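You operate a simulated robot arm through the tools that you are given. There is no shell and no other tool. Be economical: measure what you need, move in short steps, check, and stop when the job is done.

You are at the controls of a simulated robot arm. One attempt, no reset.

JOB
Set the dial gauge against the steel collar on the crank stand.
Fine: tighten the blue collar knob, crank half a turn so the arm points away from the edge, then move the gauge up till its pointer stands between 2 and 8. Set down upright: dial gauge.
Where things are to end (x, y in the base frame): dial gauge within 0.025 m of [0.35, -0.21].

It is judged by the outcome, as a careful person would: the job done as asked, and still so three seconds after it is handed in. It fails if anything else is knocked over, pushed out of place, dropped, spilled or broken.

ROBOT AND FRAMES
A 6-joint arm with a two-finger parallel gripper, fixed in place. Base frame: the origin is at the foot of the arm, x ahead of it, y to its left, z up; the work surface is at about z = 0.9. Units: m, degrees, N and s.
With the tool pointing down near the work surface it reaches from about 0.24 to 0.64 m from the base axis. Its first joint turns from -66.0 to 66.0 degrees. Payload 2.7 kg.
The TCP is the grasp point between the finger pads, 0.023 m short of the fingertips. In the tool frame z runs along the fingers and y along their closing line. Largest opening 0.094 m; finger width 0.038, thickness 0.01; the body of the gripper, 0.054 by 0.096 m, starts 0.039 m behind the TCP.
Orientation is told as [roll, pitch, yaw] about the base's x, y, z axes, in that order, counted from this pose: with the fingers straight down and closing along the base's y, the tool's x points along the base's -x, its y along +y and its z along -z.

CONTROLS
- The arm moves only by the tool nudge_tool. Its arguments are lists of equal length, an entry for each row: "rotation": the turn, a rotation vector about the base's x, y, z in degrees, a list of three; "slide": the shift along the base's x, y, z in m, a list of three; "fingers": the gripper command, from -1 (shut) to 1 (fully open), values between in proportion. In form: {"rotation": [[ax, ay, az], ...], "slide": [[dx, dy, dz], ...], "fingers": [fingers, ...]}. A call has 1 to 20 rows; each row shifts and turns the commanded pose from where the row before left it. A row lasts 0.2 s, in which the tool goes at most 0.05 m and 8.6 degrees; a call with a longer step from one row to the next is refused whole, and so is a gripper value outside its range. A pose out of reach is approached as far as the arm can. The call stops where the force on the tool passes 40 N (or 10 N more than at its start, if that is more) or the arm is blocked; 0.2 s more then pass. Each finger travels about 0.045 m/s and halts on what it meets, pressing with about 37 N; the grip force reading is that of the motor and also rises with nothing between the fingers. The clock runs only during rows and for 0.2 s after the last one: add rows that do not move to give the fingers time. The reply holds the time, the measured pose of the TCP, the force on the tool along the base axes, the opening and the grip force, in the units named above and with some noise, with the torque about the TCP (base axes, N m) and any sound that the robot's microphone picked up.
- Cameras (640 x 400 px; columns grow to the right, rows downward): "scene" is fixed at [0.0815, -0.4316, 1.4095]; the picture's right is [0.71, -0.71, 0.00], its down [-0.37, -0.37, -0.85] and it looks along [0.60, 0.60, -0.52] (base axes); focal length 372 px, centre (320, 200). "wrist" rides on the gripper at [0.086, 0.016, -0.075] in the tool frame; the picture's right is [-0.18, 0.98, 0.00], its down [-0.58, -0.11, -0.81] and it looks along [-0.79, -0.15, 0.59] (tool axes); focal length 243 px, centre (320, 200). There is no depth. A picture from a camera that has moved, and an enlarged one, comes with that camera's place and axes in the base frame and with its lens. The place of the scene camera against the robot may be out by one fixed shift of up to 0.012 m in any direction.
- grab_frame(camera): a new picture of that camera. The clock stands still meanwhile.
- close_up(camera, box): a new picture of the part [left, top, right, bottom] of that camera's present view, enlarged. The clock stands still meanwhile.
- hand_in(): hands the job in; it is judged then, once.

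Go step by step. Nothing tells you positions but the pictures and the camera data: compare them with the known pose of the tool, close in by small moves and look again before you grip or let go. The budget is 120 turns and 68 pictures, counting those below and the enlarged ones. Unless the task says otherwise, let go and move clear before handing in, and close with one line.

The tools are called after "Emit:" by a JSON object that holds its "op" and its "data". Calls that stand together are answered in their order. nudge_tool: Moves the arm, as the interface text tells. Its arguments: {"type":"object","properties":{"rotation":{"type":"array"},"slide":{"type":"array"},"fingers":{"type":"array"}},"required":["rotation","slide","fingers"]} The other tools are called the same way: grab_frame (camera) takes a picture; close_up (camera, box) takes an enlarged picture of a part of a camera's view; hand_in () hands the job in.

At the start:

```text
time: 0.0
tool_pos: [0.3157, -0.2498, 1.2232]
orientation: [-0.1, 0.0, 0.0]
contact_force: [-0.5, -0.5, 0.1]
moment: [0.0, -0.06, 0.0]
width: 0.094
gripper_force: 0.1
```

scene: 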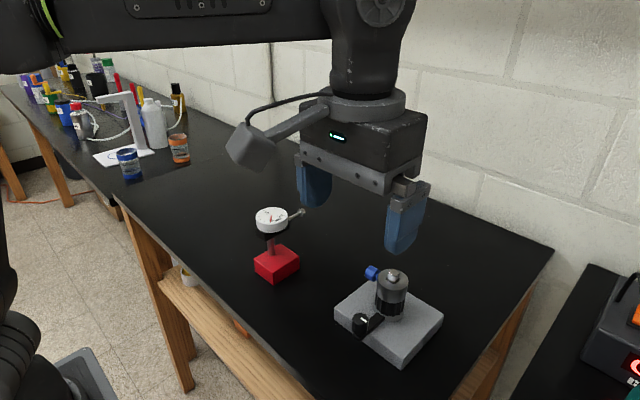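
wrist: 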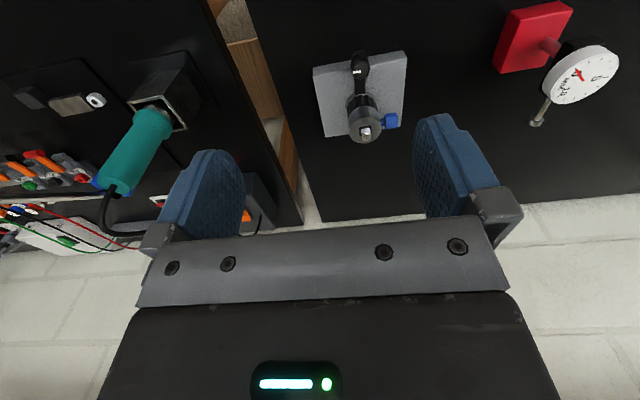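

I see the red-based dial gauge and the grey crank stand with its blue knob and black crank arm. I'll look closer at both before moving.

Emit:
{"op": "close_up", "data": {"camera": "scene", "box": [320, 240, 480, 380]}}

Emit:
{"op": "close_up", "data": {"camera": "scene", "box": [230, 190, 330, 290]}}

Emit:
{"op": "close_up", "data": {"camera": "wrist", "box": [300, 0, 640, 200]}}

```text
2.86 times, centred on (400, 310) of scene
camera zoom: at [0.0815, -0.4316, 1.4095], right [0.71, -0.71, 0.0], down [-0.37, -0.37, -0.85], along [0.6, 0.6, -0.52], focal length 1063 px, centre (91, -114)
```

zoom: 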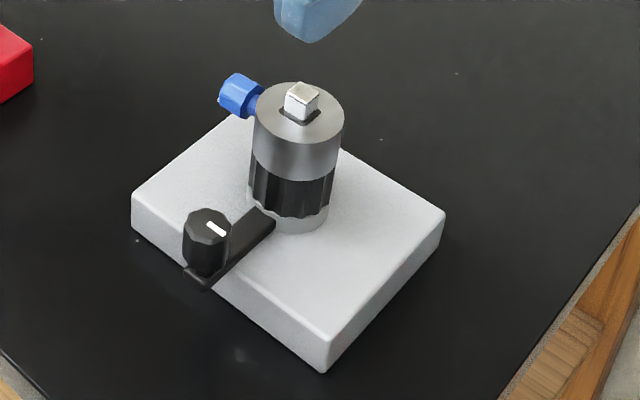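

```text
4.00 times, centred on (280, 240) of scene
camera zoom: at [0.0815, -0.4316, 1.4095], right [0.71, -0.71, 0.0], down [-0.37, -0.37, -0.85], along [0.6, 0.6, -0.52], focal length 1488 px, centre (480, 40)
```

zoom: 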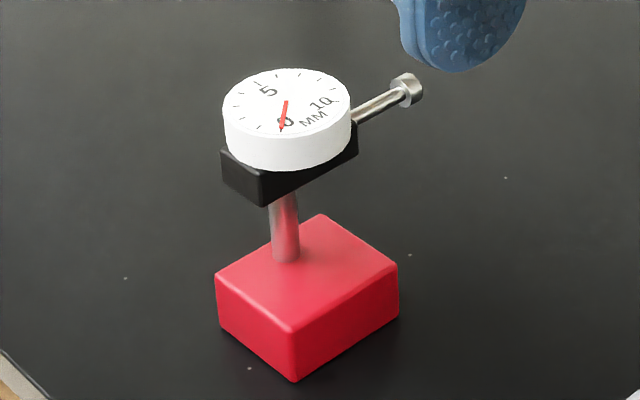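

```text
1.88 times, centred on (470, 100) of wrist
camera zoom: at [0.23, -0.233, 1.2979], right [0.18, 0.98, 0.0], down [0.58, -0.11, 0.81], along [0.79, -0.15, -0.59], focal length 457 px, centre (38, 388)
```

zoom: 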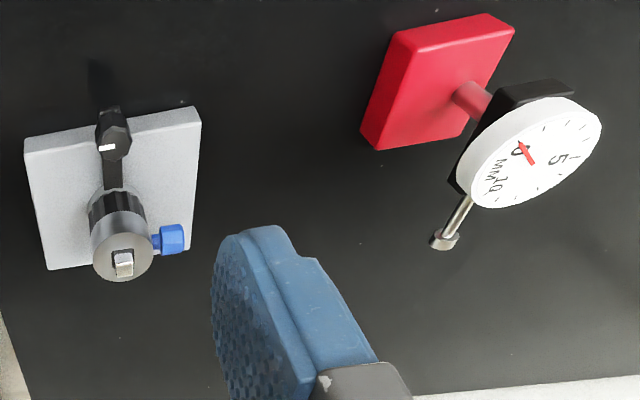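

The plate is near [0.47, -0.21] with the collar axis around [0.46, -0.21], top at about z 1.01. The blue knob sticks out toward +y, at about [0.46, -0.17, 0.995]. The gauge is near [0.42, 0.03] with its plunger along +x. I'll yaw by -90° so the fingers close along x, with the camera on the +y side facing the knob.

Emit:
{"op": "nudge_tool", "data": {"rotation": [[0, 0, -8.1818], [0, 0, -8.1818], [0, 0, -8.1818], [0, 0, -8.1818], [0, 0, -8.1818], [0, 0, -8.1818], [0, 0, -8.1818], [0, 0, -8.1818], [0, 0, -8.1818], [0, 0, -8.1818], [0, 0, -8.1818], [0, 0, 0]], "slide": [[0.0131, 0.0095, -0.006], [0.0131, 0.0095, -0.006], [0.0131, 0.0095, -0.006], [0.0131, 0.0095, -0.006], [0.0131, 0.0095, -0.006], [0.0131, 0.0095, -0.006], [0.0131, 0.0095, -0.006], [0.0131, 0.0095, -0.006], [0.0131, 0.0095, -0.006], [0.0131, 0.0095, -0.006], [0.0131, 0.0095, -0.006], [0, 0, 0]], "fingers": [1, 1, 1, 1, 1, 1, 1, 1, 1, 1, 1, 1]}}

Emit:
{"op": "grab_frame", "data": {"camera": "wrist"}}

Emit:
{"op": "grab_frame", "data": {"camera": "scene"}}

```text
time: 2.6
tool_pos: [0.4596, -0.1449, 1.1563]
orientation: [-0.1, -0.1, -90.1]
contact_force: [-0.3, 0.1, -0.2]
moment: [0.04, 0.02, 0.03]
width: 0.0942
gripper_force: 0.1
```

```text
62 pictures are left
camera wrist: at [0.476, -0.0581, 1.2316], right [0.98, -0.19, 0.0], down [-0.11, -0.58, 0.81], along [-0.15, -0.79, -0.59], focal length 243 px, centre (320, 200)
```

wrist: 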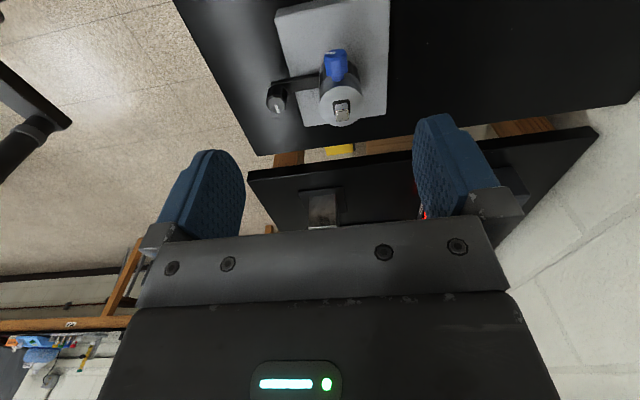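

```text
61 pictures are left
```

scene: 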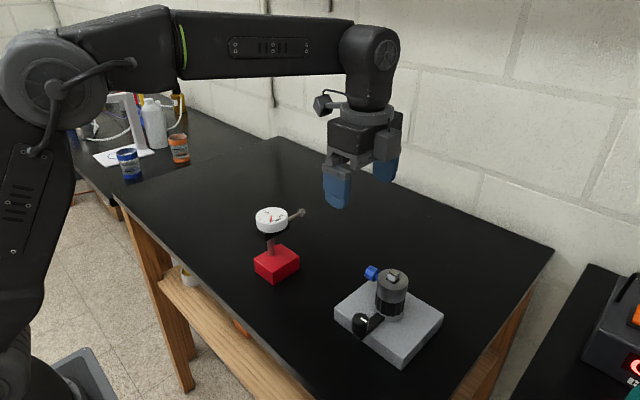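

The wrist camera now sees the knob. I'll enlarge it to measure.

Emit:
{"op": "close_up", "data": {"camera": "wrist", "box": [250, 0, 410, 130]}}

```text
3.08 times, centred on (330, 65) of wrist
camera zoom: at [0.476, -0.0581, 1.2316], right [0.98, -0.19, 0.0], down [-0.11, -0.58, 0.81], along [-0.15, -0.79, -0.59], focal length 746 px, centre (289, 615)
```

zoom: 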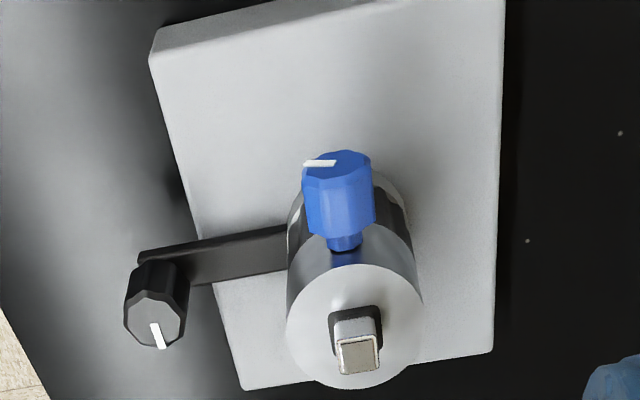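

By triangulating the two wrist views, the collar axis is near [0.4705, -0.2105] with its top at z≈0.994. The knob is near [0.471, -0.171, 0.983], and its outer face has a white mark pointing toward -x. I'll descend part way with partly open fingers and check.

Emit:
{"op": "nudge_tool", "data": {"rotation": [[0, 0, 0], [0, 0, 0], [0, 0, 0], [0, 0, 0], [0, 0, 0]], "slide": [[0.0057, -0.004, -0.03], [0.0057, -0.004, -0.03], [0, -0.003, -0.03], [0, 0, -0.03], [0, 0, 0]], "fingers": [0.1, 0.1, 0.1, 0.1, 0.1]}}

Emit:
{"op": "grab_frame", "data": {"camera": "wrist"}}

Emit:
{"op": "close_up", "data": {"camera": "scene", "box": [320, 180, 480, 340]}}

```text
time: 3.8
tool_pos: [0.4726, -0.1555, 1.0383]
orientation: [-0.2, -0.2, -90.0]
contact_force: [0.7, 0.1, -0.5]
moment: [-0.05, 0.02, 0.0]
width: 0.0518
gripper_force: 0.1
```

```text
59 pictures are left
camera wrist: at [0.4891, -0.0688, 1.1118], right [0.98, -0.18, 0.0], down [-0.11, -0.58, 0.81], along [-0.15, -0.79, -0.59], focal length 243 px, centre (320, 200)
```

wrist: 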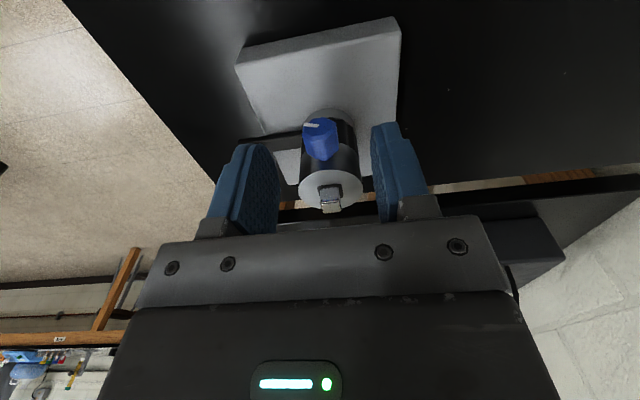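

```text
2.50 times, centred on (400, 260) of scene
camera zoom: at [0.0815, -0.4316, 1.4095], right [0.71, -0.71, 0.0], down [-0.37, -0.37, -0.85], along [0.6, 0.6, -0.52], focal length 930 px, centre (120, 50)
```

zoom: 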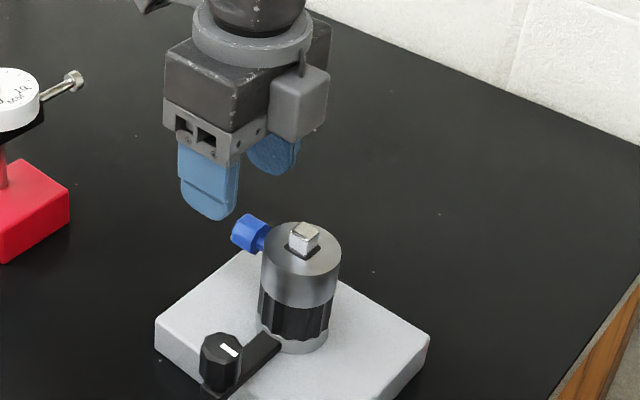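

The knob's outer face comes out at x≈0.472, y≈-0.163, which agrees. I'll go down to knob height and tilt +34° about the knob's axis before gripping.

Emit:
{"op": "nudge_tool", "data": {"rotation": [[0, 0, 0], [0, 0, 0], [0, 0, 0], [0, 8.5, 0], [0, 8.5, 0], [0, 8.5, 0], [0, 8.5, 0], [0, 0, 0]], "slide": [[0, -0.001, -0.02], [0, 0, -0.02], [0, 0, -0.015], [0, 0, 0], [0, 0, 0], [0, 0, 0], [0, 0, 0], [0, 0, 0]], "fingers": [0.1, 0.1, 0.1, 0.1, 0.1, 0.1, 0.1, 0.1]}}

Emit:
{"op": "grab_frame", "data": {"camera": "wrist"}}

Emit:
{"op": "close_up", "data": {"camera": "scene", "box": [320, 180, 480, 340]}}

```text
time: 5.6
tool_pos: [0.4718, -0.1569, 0.9826]
orientation: [-34.3, -0.2, -90.0]
contact_force: [-0.7, -1.0, 0.6]
moment: [-0.04, 0.02, 0.0]
width: 0.0517
gripper_force: 0.0
```

```text
57 pictures are left
camera wrist: at [0.5274, -0.0702, 1.0347], right [0.81, -0.18, -0.55], down [0.36, -0.58, 0.73], along [-0.45, -0.79, -0.41], focal length 243 px, centre (320, 200)
```

wrist: 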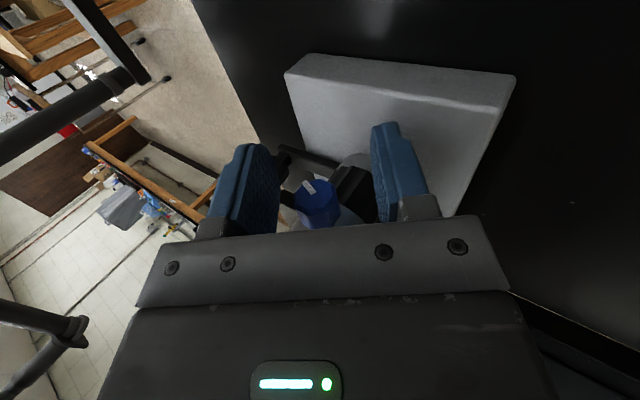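

```text
2.50 times, centred on (400, 260) of scene
camera zoom: at [0.0815, -0.4316, 1.4095], right [0.71, -0.71, 0.0], down [-0.37, -0.37, -0.85], along [0.6, 0.6, -0.52], focal length 930 px, centre (120, 50)
```

zoom: 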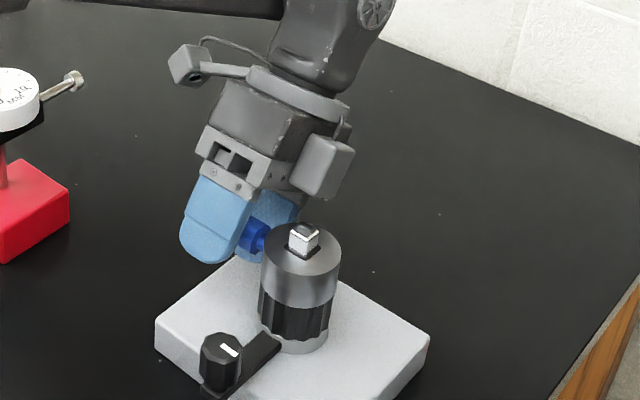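

The knob sits between the fingers. I'll close on it.

Emit:
{"op": "nudge_tool", "data": {"rotation": [[0, 0, 0], [0, 0, 0], [0, 0, 0], [0, 0, 0]], "slide": [[0, 0, 0], [0, 0, 0], [0, 0, 0], [0, 0, 0]], "fingers": [-0.4, -0.6, -0.6, -0.6]}}

Emit:
{"op": "grab_frame", "data": {"camera": "wrist"}}

```text
time: 6.6
tool_pos: [0.4714, -0.1575, 0.982]
orientation: [-34.0, 0.0, -90.1]
contact_force: [-4.6, -0.1, 6.1]
moment: [-0.3, -0.02, -0.26]
width: 0.021
gripper_force: 37.0
```

```text
55 pictures are left
camera wrist: at [0.527, -0.0706, 1.0351], right [0.81, -0.19, -0.55], down [0.36, -0.58, 0.73], along [-0.46, -0.79, -0.4], focal length 243 px, centre (320, 200)
```

wrist: 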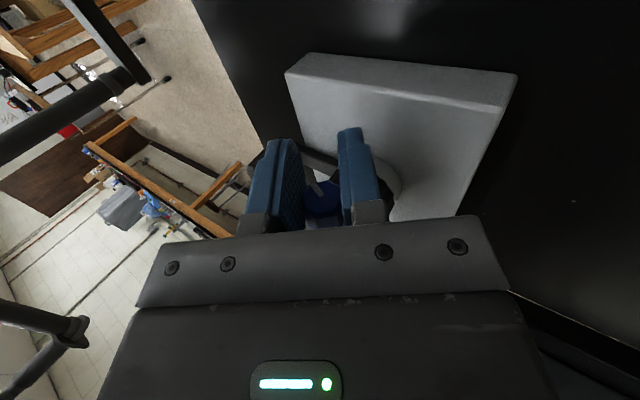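

The knob is gripped at 21 mm, slightly off-centre. I'll ease over by 1 mm and turn clockwise as seen from outside (rotation about -y), watching the torque.

Emit:
{"op": "nudge_tool", "data": {"rotation": [[0, 0, 0], [0, -6, 0], [0, -6, 0], [0, -6, 0], [0, -6, 0], [0, -6, 0]], "slide": [[-0.001, 0, 0.001], [0, 0, 0], [0, 0, 0], [0, 0, 0], [0, 0, 0], [0, 0, 0]], "fingers": [-0.6, -0.6, -0.6, -0.6, -0.6, -0.6]}}

Emit:
{"op": "grab_frame", "data": {"camera": "wrist"}}

```text
time: 8.0
tool_pos: [0.4709, -0.1573, 0.9843]
orientation: [-3.9, -0.1, -90.0]
contact_force: [0.9, -0.6, 6.9]
moment: [-0.53, -0.01, 0.01]
width: 0.0202
gripper_force: 37.4
```

```text
54 pictures are left
camera wrist: at [0.4923, -0.07, 1.0565], right [0.98, -0.18, -0.07], down [-0.05, -0.58, 0.81], along [-0.19, -0.79, -0.58], focal length 243 px, centre (320, 200)
```

wrist: 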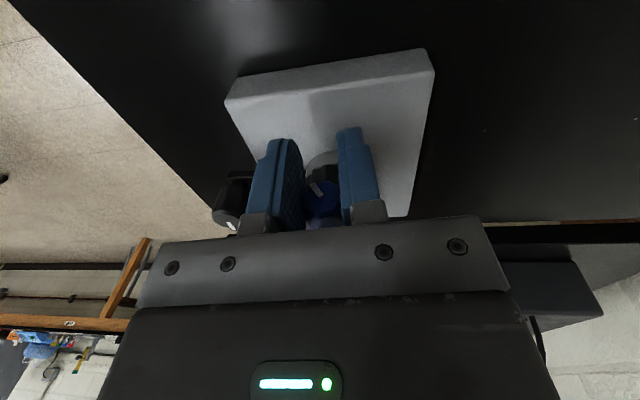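

The knob seems to follow with little torque. Continuing the stroke.

Emit:
{"op": "nudge_tool", "data": {"rotation": [[0, -6, 0], [0, -6, 0], [0, -6, 0], [0, -6, 0], [0, -6, 0], [0, -6, 0]], "slide": [[0, 0, 0], [0, 0, 0], [0, 0, 0], [0, 0, 0], [0, 0, 0], [0, 0, 0]], "fingers": [-0.6, -0.6, -0.6, -0.6, -0.6, -0.6]}}

Emit:
{"op": "close_up", "data": {"camera": "wrist", "box": [240, 110, 400, 240]}}

```text
time: 9.4
tool_pos: [0.4703, -0.158, 0.9844]
orientation: [32.0, -0.1, -90.1]
contact_force: [3.3, 2.8, 5.4]
moment: [-0.39, 0.0, 0.23]
width: 0.0205
gripper_force: 36.9
```

```text
3.08 times, centred on (320, 175) of wrist
camera zoom: at [0.4453, -0.0702, 1.0554], right [0.83, -0.18, 0.52], down [-0.52, -0.58, 0.63], along [0.19, -0.79, -0.58], focal length 746 px, centre (320, 277)
```

zoom: 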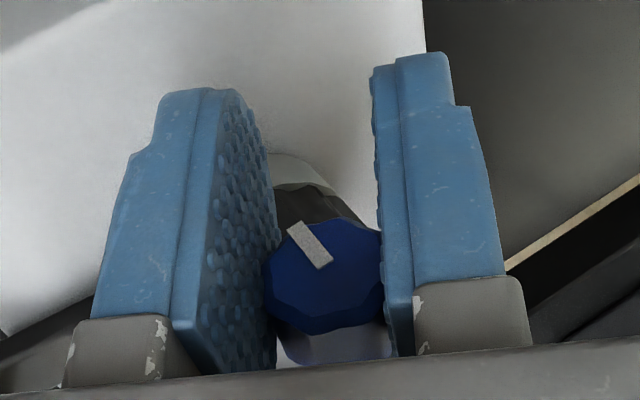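

It turns with the fingers. I'll go on a little further.

Emit:
{"op": "nudge_tool", "data": {"rotation": [[0, -6, 0], [0, -6, 0], [0, -6, 0], [0, -6, 0]], "slide": [[0, 0, 0], [0, 0, 0], [0, 0, 0], [0, 0, 0]], "fingers": [-0.6, -0.6, -0.6, -0.6]}}

Emit:
{"op": "close_up", "data": {"camera": "scene", "box": [320, 180, 480, 340]}}

```text
time: 10.4
tool_pos: [0.4712, -0.1577, 0.9838]
orientation: [56.0, 0.0, -90.0]
contact_force: [6.2, 2.4, 10.0]
moment: [-0.43, 0.05, 0.32]
width: 0.0205
gripper_force: 37.1
```

```text
2.50 times, centred on (400, 260) of scene
camera zoom: at [0.0816, -0.4315, 1.4096], right [0.71, -0.71, 0.0], down [-0.37, -0.37, -0.85], along [0.6, 0.6, -0.52], focal length 930 px, centre (120, 50)
```

zoom: 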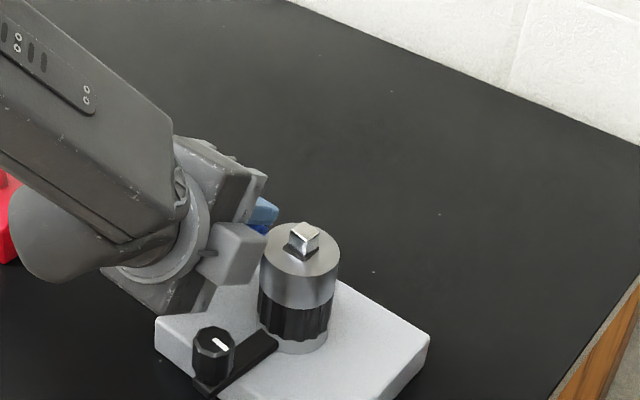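

The arm is now low in front of the gauge, so I won't go further this way. I'll release, swing back to +46° and regrip.

Emit:
{"op": "nudge_tool", "data": {"rotation": [[0, 0, 0], [0, 0, 0], [0, 8.5, 0], [0, 8.5, 0], [0, 8.5, 0], [0, 8.5, 0], [0, 8.5, 0], [0, 8.5, 0], [0, 8.5, 0], [0, 8.5, 0], [0, 8.5, 0], [0, 8.5, 0], [0, 8.5, 0], [0, 8.5, 0], [0, 0, 0]], "slide": [[0, 0, 0], [0, 0, 0], [0, 0, 0], [0, 0, 0], [0, 0, 0], [0, 0, 0], [0, 0, 0], [0, 0, 0], [0, 0, 0], [0, 0, 0], [0, 0, 0], [0, 0, 0], [0, 0, 0], [0, 0, 0], [0, 0, 0]], "fingers": [0.1, 0.1, 0.1, 0.1, 0.1, 0.1, 0.1, 0.1, 0.1, 0.1, 0.1, 0.1, 0.1, 0.1, 0.1]}}

Emit:
{"op": "close_up", "data": {"camera": "wrist", "box": [200, 90, 440, 240]}}

Emit:
{"op": "grab_frame", "data": {"camera": "scene"}}

```text
time: 13.6
tool_pos: [0.4653, -0.1574, 0.9807]
orientation: [-46.1, -0.1, -89.9]
contact_force: [0.6, -0.4, -0.2]
moment: [-0.04, 0.01, 0.0]
width: 0.0517
gripper_force: 0.1
out of reach, approached as far as the arm can: row 14
```

```text
2.67 times, centred on (320, 165) of wrist
camera zoom: at [0.5305, -0.0698, 1.0209], right [0.68, -0.18, -0.71], down [0.51, -0.58, 0.64], along [-0.53, -0.79, -0.3], focal length 647 px, centre (320, 293)
```

zoom: 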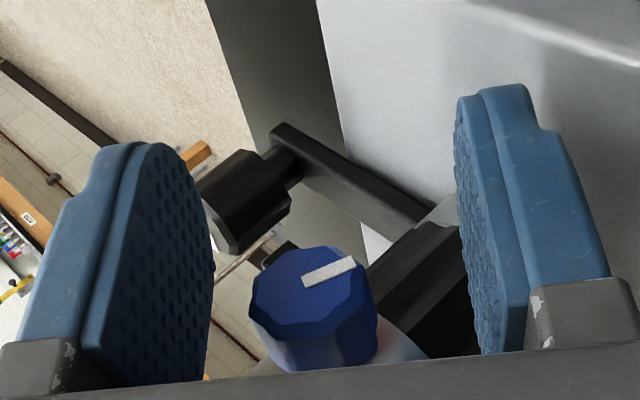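

```text
50 pictures are left
```

scene: 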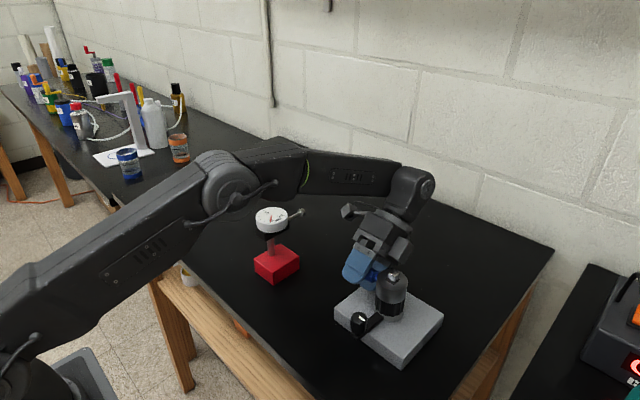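

The gauge is untouched, and the mark has turned by about 90°. I'm at the reach limit, so I'll back off one step and grip again.

Emit:
{"op": "nudge_tool", "data": {"rotation": [[0, -8.5, 0], [0, 0, 0], [0, 0, 0], [0, 0, 0], [0, 0, 0], [0, 0, 0]], "slide": [[0, 0, 0], [0, 0, 0], [0, 0, 0], [0, 0, 0], [0, 0, 0], [0, 0, 0]], "fingers": [0.1, 0.1, -0.6, -0.6, -0.6, -0.6]}}

```text
time: 15.0
tool_pos: [0.4646, -0.1564, 0.9802]
orientation: [-37.6, -0.1, -90.0]
contact_force: [-0.5, 0.1, 1.8]
moment: [-0.03, -0.02, -0.05]
width: 0.0207
gripper_force: 36.9
```

The reach clipping left the TCP about 6 mm off the knob axis. I'll release, re-centre and regrip.

Emit:
{"op": "nudge_tool", "data": {"rotation": [[0, 0, 0], [0, 0, 0], [0, 0, 0], [0, 0, 0], [0, 0, 0], [0, 0, 0], [0, 0, 0]], "slide": [[0, 0, 0], [0, 0, 0], [0.0062, 0, 0.0036], [0, 0, 0], [0, 0, 0], [0, 0, 0], [0, 0, 0]], "fingers": [0, 0, 0, -0.6, -0.6, -0.6, -0.6]}}

```text
time: 16.6
tool_pos: [0.4705, -0.1564, 0.9854]
orientation: [-37.6, -0.1, -90.0]
contact_force: [-5.1, 0.5, 5.7]
moment: [-0.23, 0.02, -0.25]
width: 0.0204
gripper_force: 37.2
```

Emit:
{"op": "nudge_tool", "data": {"rotation": [[0, -6, 0], [0, -6, 0], [0, -6, 0], [0, -6, 0], [0, -6, 0], [0, -6, 0], [0, -6, 0]], "slide": [[0, 0, 0], [0, 0, 0], [0, 0, 0], [0, 0, 0], [0, 0, 0], [0, 0, 0], [0, 0, 0]], "fingers": [-0.6, -0.6, -0.6, -0.6, -0.6, -0.6, -0.6]}}

Emit:
{"op": "close_up", "data": {"camera": "wrist", "box": [240, 110, 400, 240]}}

```text
time: 18.2
tool_pos: [0.471, -0.1567, 0.9853]
orientation: [4.5, 0.0, -90.1]
contact_force: [-0.4, 0.6, 2.1]
moment: [-0.13, -0.01, -0.07]
width: 0.0204
gripper_force: 37.0
```

```text
3.08 times, centred on (320, 175) of wrist
camera zoom: at [0.4822, -0.0694, 1.0605], right [0.98, -0.18, 0.08], down [-0.17, -0.58, 0.8], along [-0.1, -0.79, -0.6], focal length 746 px, centre (320, 277)
```

zoom: 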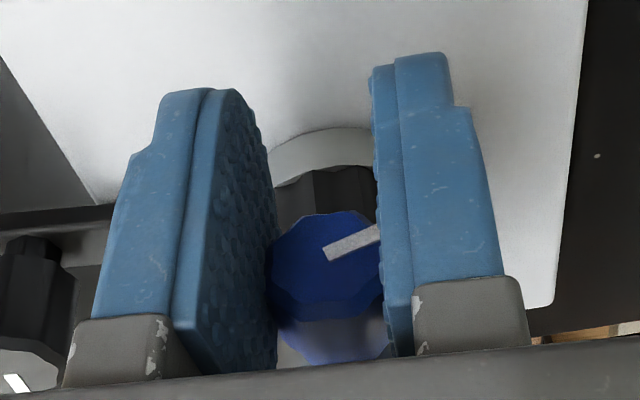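

Turning freely still, so I'll carry on.

Emit:
{"op": "nudge_tool", "data": {"rotation": [[0, -6, 0], [0, -6, 0], [0, -6, 0], [0, -6, 0], [0, -6, 0], [0, -6, 0], [0, -6, 0], [0, -6, 0]], "slide": [[0, 0, 0], [0, 0, 0], [0, 0, 0], [0, 0, 0], [0, 0, 0], [0, 0, 0], [0, 0, 0], [0, 0, 0]], "fingers": [-0.6, -0.6, -0.6, -0.6, -0.6, -0.6, -0.6, -0.6]}}

Emit:
{"op": "close_up", "data": {"camera": "wrist", "box": [240, 110, 400, 240]}}

```text
time: 20.0
tool_pos: [0.472, -0.1557, 0.9848]
orientation: [52.5, -0.1, -90.0]
contact_force: [8.2, 2.3, 4.5]
moment: [-0.26, 0.39, 0.4]
width: 0.02
gripper_force: 36.8
```

```text
3.08 times, centred on (320, 175) of wrist
camera zoom: at [0.4229, -0.0691, 1.0429], right [0.6, -0.18, 0.78], down [-0.71, -0.58, 0.41], along [0.38, -0.79, -0.48], focal length 746 px, centre (320, 277)
```

zoom: 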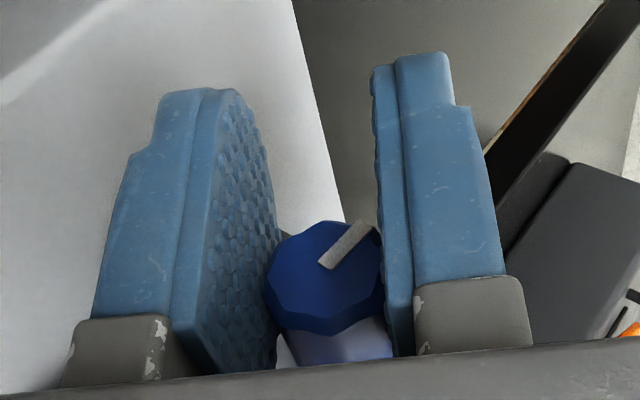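

The torque about y is now 0.39 N·m and the knob is lagging the fingers, so it's tightening. I'll go a little further to confirm the stop.

Emit:
{"op": "nudge_tool", "data": {"rotation": [[0, -3, 0], [0, -3, 0], [0, 0, 0]], "slide": [[0, 0, 0], [0, 0, 0], [0, 0, 0]], "fingers": [-0.8, -0.8, -0.8]}}

Emit:
{"op": "close_up", "data": {"camera": "wrist", "box": [240, 110, 400, 240]}}

```text
time: 20.8
tool_pos: [0.4721, -0.1575, 0.9855]
orientation: [58.4, -0.1, -90.2]
contact_force: [11.0, 2.5, 6.0]
moment: [-0.33, 0.38, 0.51]
width: 0.0203
gripper_force: 37.0
```

```text
3.08 times, centred on (320, 175) of wrist
camera zoom: at [0.4171, -0.0691, 1.0382], right [0.51, -0.18, 0.84], down [-0.74, -0.58, 0.33], along [0.43, -0.79, -0.43], focal length 746 px, centre (320, 277)
```

zoom: 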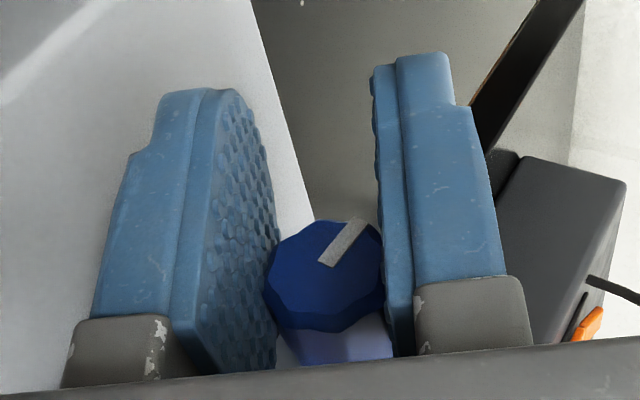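

The fingers now slip on the knob while it stays put, so it's tight. I'll release, come upright and rise.

Emit:
{"op": "nudge_tool", "data": {"rotation": [[0, 0, 0], [0, 0, 0], [0, 8.34, 0], [0, 8.34, 0], [0, 8.34, 0], [0, 8.34, 0], [0, 8.34, 0], [0, 8.34, 0], [0, 8.34, 0], [0, 0, 0], [0, 0, 0], [0, 0, 0], [0, 0, 0], [0, 0, 0]], "slide": [[0, 0, 0], [0, 0, 0], [0, 0, 0], [0, 0, 0], [0, 0, 0], [0, 0, 0], [0, 0, 0], [0, 0, 0], [0, 0, 0], [0, 0, 0.03], [0, 0, 0.03], [0, 0, 0.03], [0, 0, 0.03], [0, 0, 0]], "fingers": [0.1, 0.1, 0.1, 0.1, 0.1, 0.1, 0.1, 0.1, 0.1, 0.1, 0.1, 0.1, 0.1, 0.1]}}

Emit:
{"op": "close_up", "data": {"camera": "wrist", "box": [200, 0, 440, 160]}}

Emit:
{"op": "grab_frame", "data": {"camera": "scene"}}

```text
time: 23.8
tool_pos: [0.4706, -0.1558, 1.1067]
orientation: [-0.1, 0.0, -90.0]
contact_force: [0.3, -0.2, -0.2]
moment: [0.01, -0.02, 0.01]
width: 0.0519
gripper_force: 0.1
```

```text
2.50 times, centred on (320, 80) of wrist
camera zoom: at [0.4869, -0.0693, 1.1803], right [0.98, -0.18, 0.0], down [-0.11, -0.58, 0.81], along [-0.15, -0.79, -0.59], focal length 606 px, centre (320, 500)
```

zoom: 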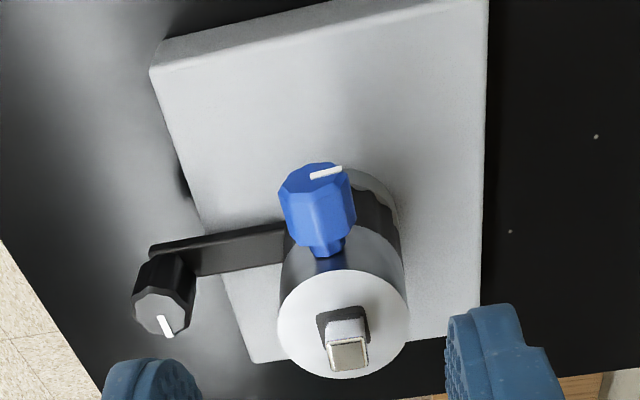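

```text
45 pictures are left
```

scene: 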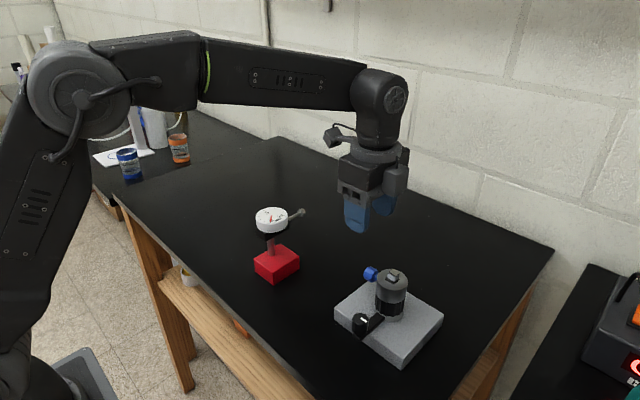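

The mark has made half a turn and now points to +x. The crank handle is near [0.394, -0.21], top at z≈0.971, radius about 0.0765. Before cranking, I'll test in free air whether the tool can yaw to -180° over the end position.

Emit:
{"op": "nudge_tool", "data": {"rotation": [[0, 0, -8.2], [0, 0, -8.2], [0, 0, -8.2], [0, 0, -8.2], [0, 0, -8.2], [0, 0, -8.2], [0, 0, -8.2], [0, 0, -8.2], [0, 0, -8.2], [0, 0, -8.2], [0, 0, -8]], "slide": [[0.007, -0.005, 0], [0.007, -0.005, 0], [0.007, -0.005, 0], [0.007, -0.005, 0], [0.007, -0.005, 0], [0.007, -0.005, 0], [0.007, -0.005, 0], [0.007, -0.005, 0], [0.007, -0.005, 0], [0.007, -0.005, 0], [0.007, -0.005, 0]], "fingers": [0.1, 0.1, 0.1, 0.1, 0.1, 0.1, 0.1, 0.1, 0.1, 0.1, 0.1]}}

```text
time: 26.2
tool_pos: [0.549, -0.2129, 1.1053]
orientation: [0.0, -0.1, 179.7]
contact_force: [-1.0, 0.1, 0.0]
moment: [-0.01, 0.03, -0.01]
width: 0.0515
gripper_force: 0.0
```

Yaw -180° is reachable. Now back to yaw 0 above the handle.

Emit:
{"op": "nudge_tool", "data": {"rotation": [[0, 0, 8.5], [0, 0, 8.5], [0, 0, 8.5], [0, 0, 8.5], [0, 0, 8.5], [0, 0, 8.5], [0, 0, 8.5], [0, 0, 8.5], [0, 0, 8.5], [0, 0, 8.5], [0, 0, 8.5], [0, 0, 8.5], [0, 0, 8.5], [0, 0, 8.5], [0, 0, 8.5], [0, 0, 8.5], [0, 0, 8.5], [0, 0, 8.5], [0, 0, 8.5], [0, 0, 8.5]], "slide": [[-0.0077, 0, 0], [-0.0077, 0, 0], [-0.0077, 0, 0], [-0.0077, 0, 0], [-0.0077, 0, 0], [-0.0077, 0, 0], [-0.0077, 0, 0], [-0.0077, 0, 0], [-0.0077, 0, 0], [-0.0077, 0, 0], [-0.0077, 0, 0], [-0.0077, 0, 0], [-0.0077, 0, 0], [-0.0077, 0, 0], [-0.0077, 0, 0], [-0.0077, 0, 0], [-0.0077, 0, 0], [-0.0077, 0, 0], [-0.0077, 0, 0], [-0.0077, 0, 0]], "fingers": [0.1, 0.1, 0.1, 0.1, 0.1, 0.1, 0.1, 0.1, 0.1, 0.1, 0.1, 0.1, 0.1, 0.1, 0.1, 0.1, 0.1, 0.1, 0.1, 0.1]}}

Emit:
{"op": "nudge_tool", "data": {"rotation": [[0, 0, 5], [0, 0, 5], [0, 0, 0], [0, 0, 0], [0, 0, 0]], "slide": [[0, 0, -0.02], [0, 0, -0.02], [0, 0, -0.02], [0, 0, -0.01], [0, 0, 0]], "fingers": [0.1, 0.1, 0.1, 0.1, 0.1]}}

Emit:
{"op": "close_up", "data": {"camera": "wrist", "box": [200, 90, 440, 240]}}

Emit:
{"op": "close_up", "data": {"camera": "scene", "box": [320, 220, 480, 380]}}

```text
time: 30.4
tool_pos: [0.3925, -0.2115, 1.1036]
orientation: [0.0, -0.1, -9.8]
contact_force: [0.7, 0.0, -0.4]
moment: [-0.03, 0.01, 0.02]
width: 0.0516
gripper_force: 0.0
```

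```text
time: 31.6
tool_pos: [0.3955, -0.213, 1.0336]
orientation: [0.0, -0.1, 0.1]
contact_force: [0.5, 0.6, 0.0]
moment: [0.0, -0.02, 0.01]
width: 0.0517
gripper_force: 0.1
```

```text
2.67 times, centred on (320, 165) of wrist
camera zoom: at [0.3088, -0.196, 1.1085], right [0.18, 0.98, 0.0], down [0.58, -0.11, 0.81], along [0.79, -0.15, -0.59], focal length 647 px, centre (320, 293)
```

zoom: 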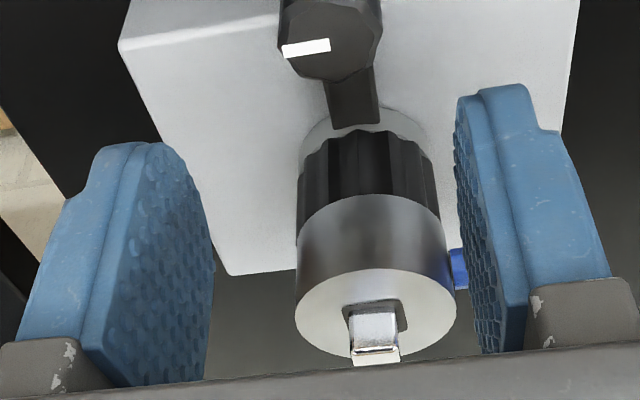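

```text
2.50 times, centred on (400, 300) of scene
camera zoom: at [0.0815, -0.4316, 1.4095], right [0.71, -0.71, 0.0], down [-0.37, -0.37, -0.85], along [0.6, 0.6, -0.52], focal length 930 px, centre (120, -50)
```

zoom: 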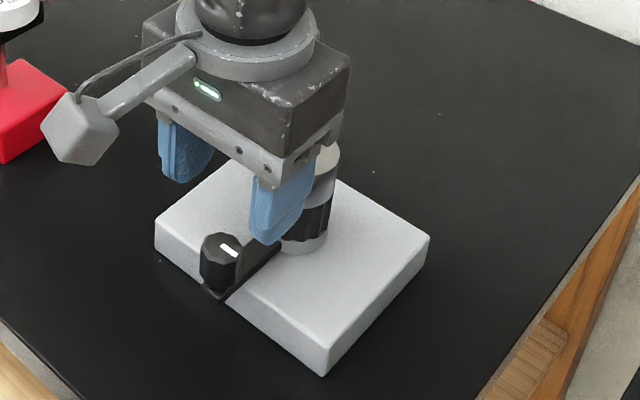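

The handle is at [0.397, -0.21], almost directly below the TCP. I'll descend to it and grip, closing along y.

Emit:
{"op": "nudge_tool", "data": {"rotation": [[0, 0, 0], [0, 0, 0], [0, 0, 0], [0, 0, 0], [0, 0, 0], [0, 0, 0], [0, 0, 0], [0, 0, 0], [0, 0, 0]], "slide": [[0.0015, 0.003, -0.02], [0, 0, -0.02], [0, 0, -0.02], [0, 0, -0.018], [0, 0, 0], [0, 0, 0], [0, 0, 0], [0, 0, 0], [0, 0, 0]], "fingers": [0.1, 0.1, 0.1, 0.1, 0.1, -0.5, -0.5, -0.5, -0.5]}}

Emit:
{"op": "grab_frame", "data": {"camera": "wrist"}}

Emit:
{"op": "close_up", "data": {"camera": "scene", "box": [320, 220, 480, 380]}}

```text
time: 33.6
tool_pos: [0.3955, -0.2088, 0.9571]
orientation: [-0.1, 0.0, -0.1]
contact_force: [-0.2, -0.4, 0.3]
moment: [-0.02, 0.01, 0.0]
width: 0.0243
gripper_force: 0.5
```

```text
42 pictures are left
camera wrist: at [0.3102, -0.1921, 1.0306], right [0.18, 0.98, 0.0], down [0.58, -0.11, 0.81], along [0.79, -0.15, -0.59], focal length 243 px, centre (320, 200)
```

wrist: 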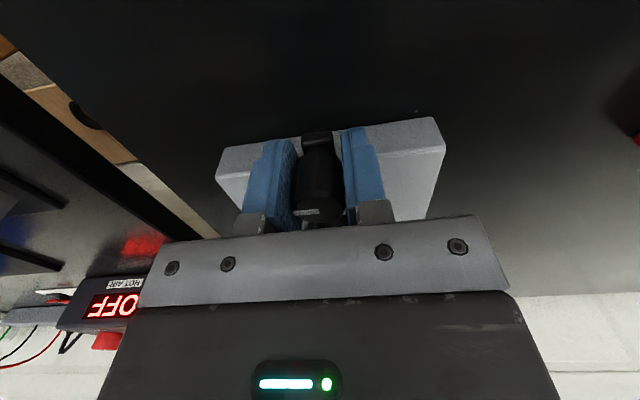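

```text
2.50 times, centred on (400, 300) of scene
camera zoom: at [0.0815, -0.4316, 1.4095], right [0.71, -0.71, 0.0], down [-0.37, -0.37, -0.85], along [0.6, 0.6, -0.52], focal length 930 px, centre (120, -50)
```

zoom: 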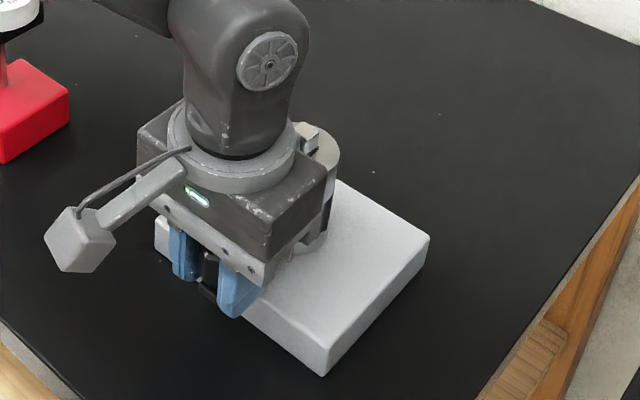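

The fingers are just about at the handle. I'll squeeze to learn its width.

Emit:
{"op": "nudge_tool", "data": {"rotation": [[0, 0, 0], [0, 0, 0], [0, 0, 0]], "slide": [[0, 0, 0], [0, 0, 0], [0, 0, 0]], "fingers": [-0.7, -0.7, -0.7]}}

```text
time: 34.4
tool_pos: [0.3981, -0.2091, 0.9557]
orientation: [0.0, -0.2, -0.1]
contact_force: [-0.3, -0.5, -0.9]
moment: [-0.54, -0.04, 0.03]
width: 0.0238
gripper_force: 45.3
```

The handle is 23.8 mm wide. I'll relax to a loose cage and start the arc toward +y, a few steps first.

Emit:
{"op": "nudge_tool", "data": {"rotation": [[0, 0, 0], [0, 0, -8.182], [0, 0, -8.182], [0, 0, -8.182], [0, 0, -8.182]], "slide": [[0, 0, 0], [0.00075, 0.01046, 0], [0.00223, 0.01025, 0], [0.00366, 0.00983, 0], [0.00503, 0.0092, 0]], "fingers": [-0.46, -0.46, -0.46, -0.46, -0.46]}}

Emit:
{"op": "grab_frame", "data": {"camera": "scene"}}

Emit:
{"op": "grab_frame", "data": {"camera": "wrist"}}

```text
time: 35.6
tool_pos: [0.4079, -0.1688, 0.9567]
orientation: [0.0, -0.2, -32.9]
contact_force: [-0.8, 0.8, 0.2]
moment: [0.0, -0.02, 0.0]
width: 0.0256
gripper_force: 0.3
```

```text
40 pictures are left
```

scene: 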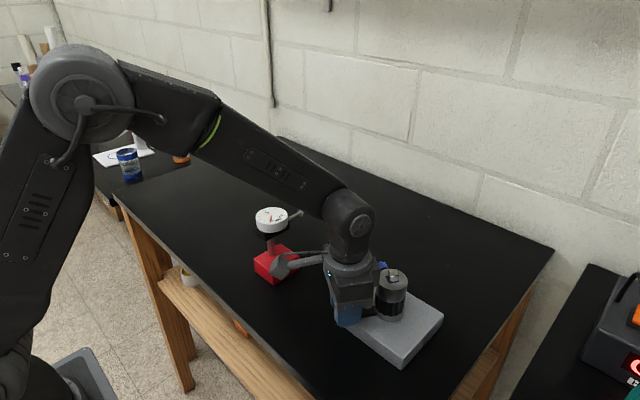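

```text
39 pictures are left
camera wrist: at [0.3439, -0.1069, 1.0314], right [0.69, 0.73, 0.0], down [0.43, -0.41, 0.81], along [0.59, -0.56, -0.59], focal length 243 px, centre (320, 200)
```

wrist: 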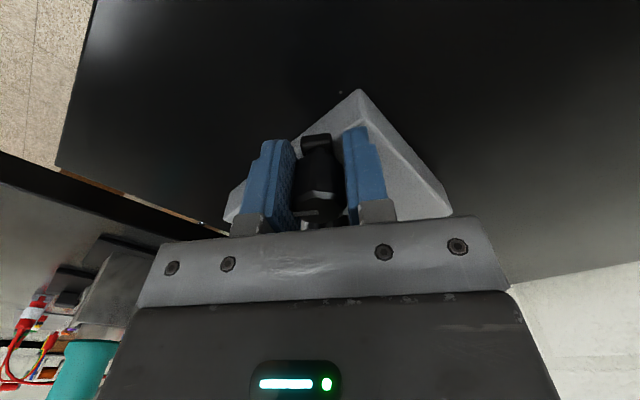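

The handle follows with hardly any force, the plate hasn't moved, and the blue knob is coming round with the collar. Continuing to 90°.

Emit:
{"op": "nudge_tool", "data": {"rotation": [[0, 0, -8.182], [0, 0, -8.182], [0, 0, -8.182], [0, 0, -8.182], [0, 0, -8.182], [0, 0, -8.182], [0, 0, -8.182]], "slide": [[0.00628, 0.0084, 0], [0.00742, 0.00742, 0], [0.0084, 0.00628, 0], [0.0092, 0.00503, 0], [0.00983, 0.00366, 0], [0.01025, 0.00223, 0], [0.01046, 0.00075, 0]], "fingers": [-0.46, -0.46, -0.46, -0.46, -0.46, -0.46, -0.46]}}

Emit:
{"op": "grab_frame", "data": {"camera": "wrist"}}

Emit:
{"op": "grab_frame", "data": {"camera": "scene"}}

```text
time: 37.2
tool_pos: [0.4698, -0.1358, 0.9562]
orientation: [0.0, -0.1, -90.0]
contact_force: [-0.9, 0.1, -0.6]
moment: [0.02, -0.02, 0.01]
width: 0.0256
gripper_force: 0.0
```

```text
38 pictures are left
camera wrist: at [0.4867, -0.0481, 1.0309], right [0.98, -0.19, 0.0], down [-0.11, -0.58, 0.81], along [-0.15, -0.79, -0.59], focal length 243 px, centre (320, 200)
```

wrist: 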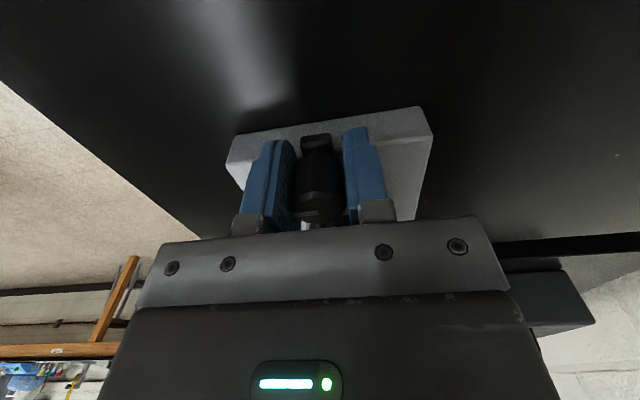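

```text
37 pictures are left
```

scene: 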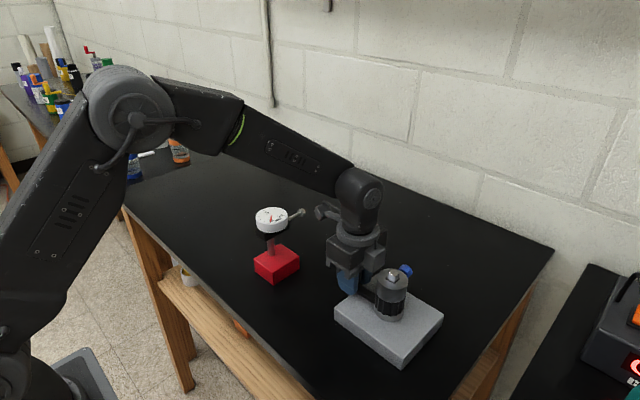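

The first quarter is done. Continuing to 180°, with a small overshoot for the slack.

Emit:
{"op": "nudge_tool", "data": {"rotation": [[0, 0, -8.182], [0, 0, -8.182], [0, 0, -8.182], [0, 0, -8.182], [0, 0, -8.182], [0, 0, -8.182], [0, 0, -8.182], [0, 0, -8.182], [0, 0, -8.182], [0, 0, -8.182], [0, 0, -8.182], [0, 0, -1], [0, 0, 0]], "slide": [[0.01046, -0.00075, 0], [0.01025, -0.00223, 0], [0.00983, -0.00366, 0], [0.0092, -0.00503, 0], [0.0084, -0.00628, 0], [0.00742, -0.00742, 0], [0.00628, -0.0084, 0], [0.00503, -0.0092, 0], [0.00366, -0.00983, 0], [0.00223, -0.01025, 0], [0.00075, -0.01046, 0], [0, -0.001, 0], [0, 0, 0]], "fingers": [-0.46, -0.46, -0.46, -0.46, -0.46, -0.46, -0.46, -0.46, -0.46, -0.46, -0.46, -0.46, -0.46]}}

Emit:
{"op": "grab_frame", "data": {"camera": "scene"}}

Emit:
{"op": "grab_frame", "data": {"camera": "wrist"}}

```text
time: 40.0
tool_pos: [0.5427, -0.2103, 0.9568]
orientation: [0.0, -0.1, 179.0]
contact_force: [-0.5, 0.2, 0.8]
moment: [-0.02, -0.01, -0.01]
width: 0.0252
gripper_force: 0.0
```

```text
36 pictures are left
```

scene: 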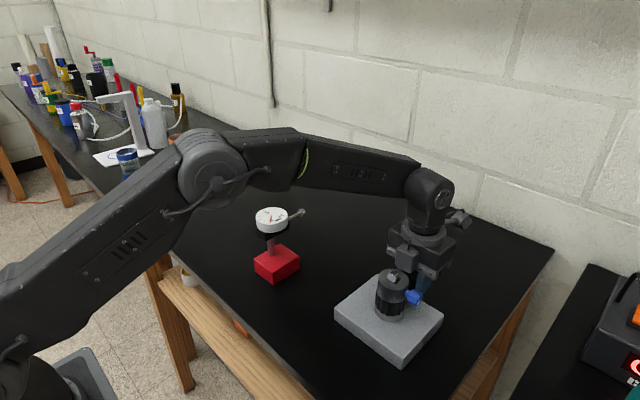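

```text
35 pictures are left
camera wrist: at [0.63, -0.227, 1.0313], right [-0.2, -0.98, 0.0], down [-0.58, 0.12, 0.81], along [-0.79, 0.16, -0.59], focal length 243 px, centre (320, 200)
```

wrist: 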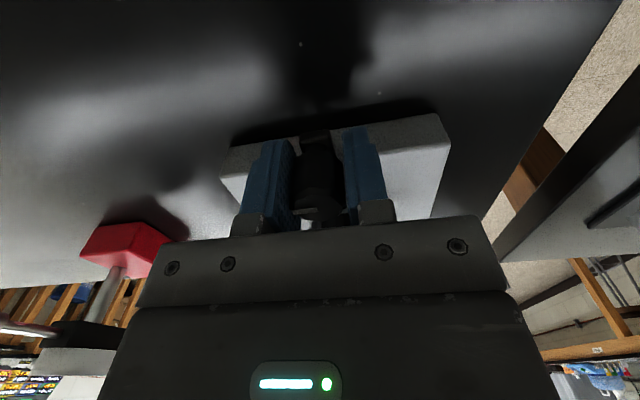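

The crank is at half a turn and the blue knob is now at -y. I'll open, lift, and yaw back towards the gauge.

Emit:
{"op": "nudge_tool", "data": {"rotation": [[0, 0, 0], [0, 0, 0], [0, 0, 0], [0, 0, 0], [0, 0, 0], [0, 0, 0], [0, 0, 0], [0, 0, 0]], "slide": [[0, 0, 0], [0, 0, 0], [0, 0, 0.02], [0, 0, 0.03], [0, 0, 0.04], [0, 0, 0.04], [0, 0, 0.04], [0, 0, 0]], "fingers": [0, 0, 0, 0, 0.3, 0.6, 0.6, 0.6]}}

Emit:
{"op": "close_up", "data": {"camera": "scene", "box": [320, 220, 480, 380]}}

Emit:
{"op": "nudge_tool", "data": {"rotation": [[0, 0, 8.5], [0, 0, 8.5], [0, 0, 8.5], [0, 0, 8.5], [0, 0, 8.5], [0, 0, 8.5], [0, 0, 8.5], [0, 0, 8.5], [0, 0, 8.5], [0, 0, 8.5], [0, 0, 8.5], [0, 0, 8.5], [0, 0, 8.5], [0, 0, 8.5], [0, 0, 8.5], [0, 0, 8.5], [0, 0, 8.5], [0, 0, 8.5], [0, 0, 8.5], [0, 0, 8.5]], "slide": [[-0.0065, 0.012, 0], [-0.0065, 0.012, 0], [-0.0065, 0.012, 0], [-0.0065, 0.012, 0], [-0.0065, 0.012, 0], [-0.0065, 0.012, 0], [-0.0065, 0.012, 0], [-0.0065, 0.012, 0], [-0.0065, 0.012, 0], [-0.0065, 0.012, 0], [-0.0065, 0.012, 0], [-0.0065, 0.012, 0], [-0.0065, 0.012, 0], [-0.0065, 0.012, 0], [-0.0065, 0.012, 0], [-0.0065, 0.012, 0], [-0.0065, 0.012, 0], [-0.0065, 0.012, 0], [-0.0065, 0.012, 0], [-0.0065, 0.012, 0]], "fingers": [0.9, 0.9, 0.9, 0.9, 0.9, 0.9, 0.9, 0.9, 0.9, 0.9, 0.9, 0.9, 0.9, 0.9, 0.9, 0.9, 0.9, 0.9, 0.9, 0.9]}}

Emit:
{"op": "nudge_tool", "data": {"rotation": [[0, 0, 5.5], [0, 0, 5.5], [0, 0, 0]], "slide": [[0, 0, 0], [0, 0, 0], [0, 0, 0]], "fingers": [0.9, 0.9, 0.9]}}

Emit:
{"op": "grab_frame", "data": {"camera": "wrist"}}

Emit:
{"op": "grab_frame", "data": {"camera": "scene"}}

```text
time: 41.8
tool_pos: [0.5428, -0.2108, 1.124]
orientation: [0.1, -0.2, 179.0]
contact_force: [-0.2, 0.7, -0.3]
moment: [-0.02, 0.0, 0.0]
width: 0.075
gripper_force: 0.1
```

```text
2.50 times, centred on (400, 300) of scene
camera zoom: at [0.0815, -0.4316, 1.4095], right [0.71, -0.71, 0.0], down [-0.37, -0.37, -0.85], along [0.6, 0.6, -0.52], focal length 930 px, centre (120, -50)
```

zoom: 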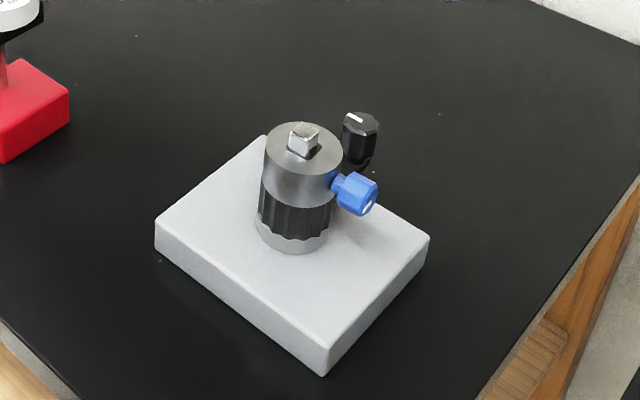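

```text
time: 46.0
tool_pos: [0.4135, 0.0321, 1.1272]
orientation: [0.0, -0.1, -10.8]
contact_force: [0.2, 0.0, -0.3]
moment: [-0.01, 0.03, -0.01]
width: 0.0892
gripper_force: 0.0
```

```text
time: 46.8
tool_pos: [0.4132, 0.0304, 1.1271]
orientation: [-0.1, -0.1, 0.1]
contact_force: [-0.2, 0.7, -0.8]
moment: [0.0, -0.05, 0.04]
width: 0.0894
gripper_force: 0.2
```

```text
33 pictures are left
camera wrist: at [0.3267, 0.0463, 1.2007], right [0.18, 0.98, 0.0], down [0.58, -0.11, 0.81], along [0.79, -0.15, -0.59], focal length 243 px, centre (320, 200)
```

wrist: 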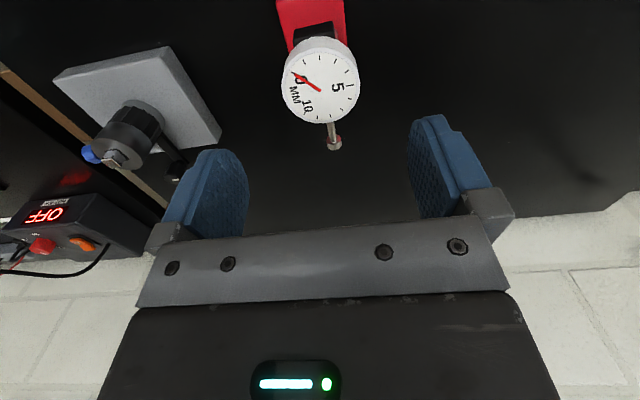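

```text
32 pictures are left
```

scene: 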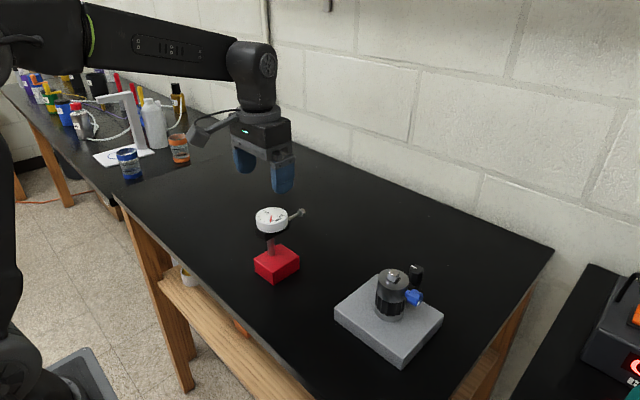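

After triangulating, the dial centre is near [0.424, 0.029], top at z≈1.02, diameter about 58 mm. The plunger tip is about 0.079 m ahead of it at z≈0.99. I'll grip the dial housing by its sides, closing along y. First I'll go just above and check alignment.

Emit:
{"op": "nudge_tool", "data": {"rotation": [[0, 0, 0], [0, 0, 0], [0, 0, 0], [0, 0, 0]], "slide": [[0.005, -0.0015, -0.02], [0.005, 0, -0.03], [0, 0, -0.022], [0, 0, 0]], "fingers": [1, 1, 1, 1]}}

Emit:
{"op": "grab_frame", "data": {"camera": "wrist"}}

Emit:
{"op": "close_up", "data": {"camera": "scene", "box": [210, 140, 350, 290]}}

```text
time: 47.8
tool_pos: [0.4235, 0.0289, 1.0549]
orientation: [0.0, 0.0, -0.1]
contact_force: [-0.2, -0.3, 0.1]
moment: [0.0, -0.05, -0.03]
width: 0.0938
gripper_force: 0.1
```

```text
31 pictures are left
camera wrist: at [0.3382, 0.0453, 1.1288], right [0.18, 0.98, 0.0], down [0.58, -0.11, 0.81], along [0.79, -0.15, -0.59], focal length 243 px, centre (320, 200)
```

wrist: 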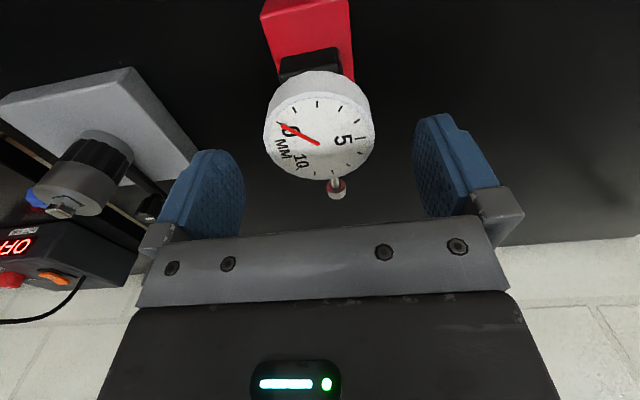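

```text
2.67 times, centred on (280, 215) of scene
camera zoom: at [0.0815, -0.4316, 1.4095], right [0.71, -0.71, 0.0], down [-0.37, -0.37, -0.85], along [0.6, 0.6, -0.52], focal length 992 px, centre (427, 160)
```

zoom: 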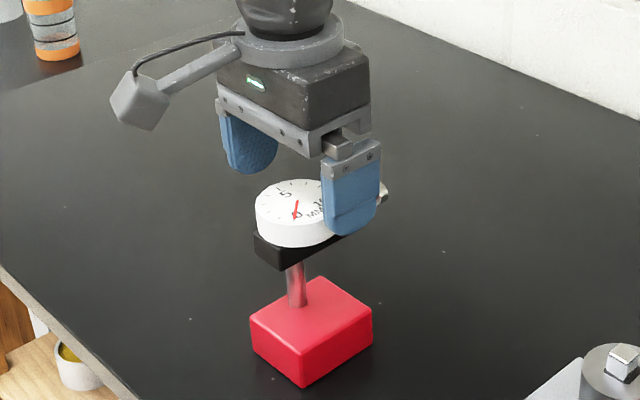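

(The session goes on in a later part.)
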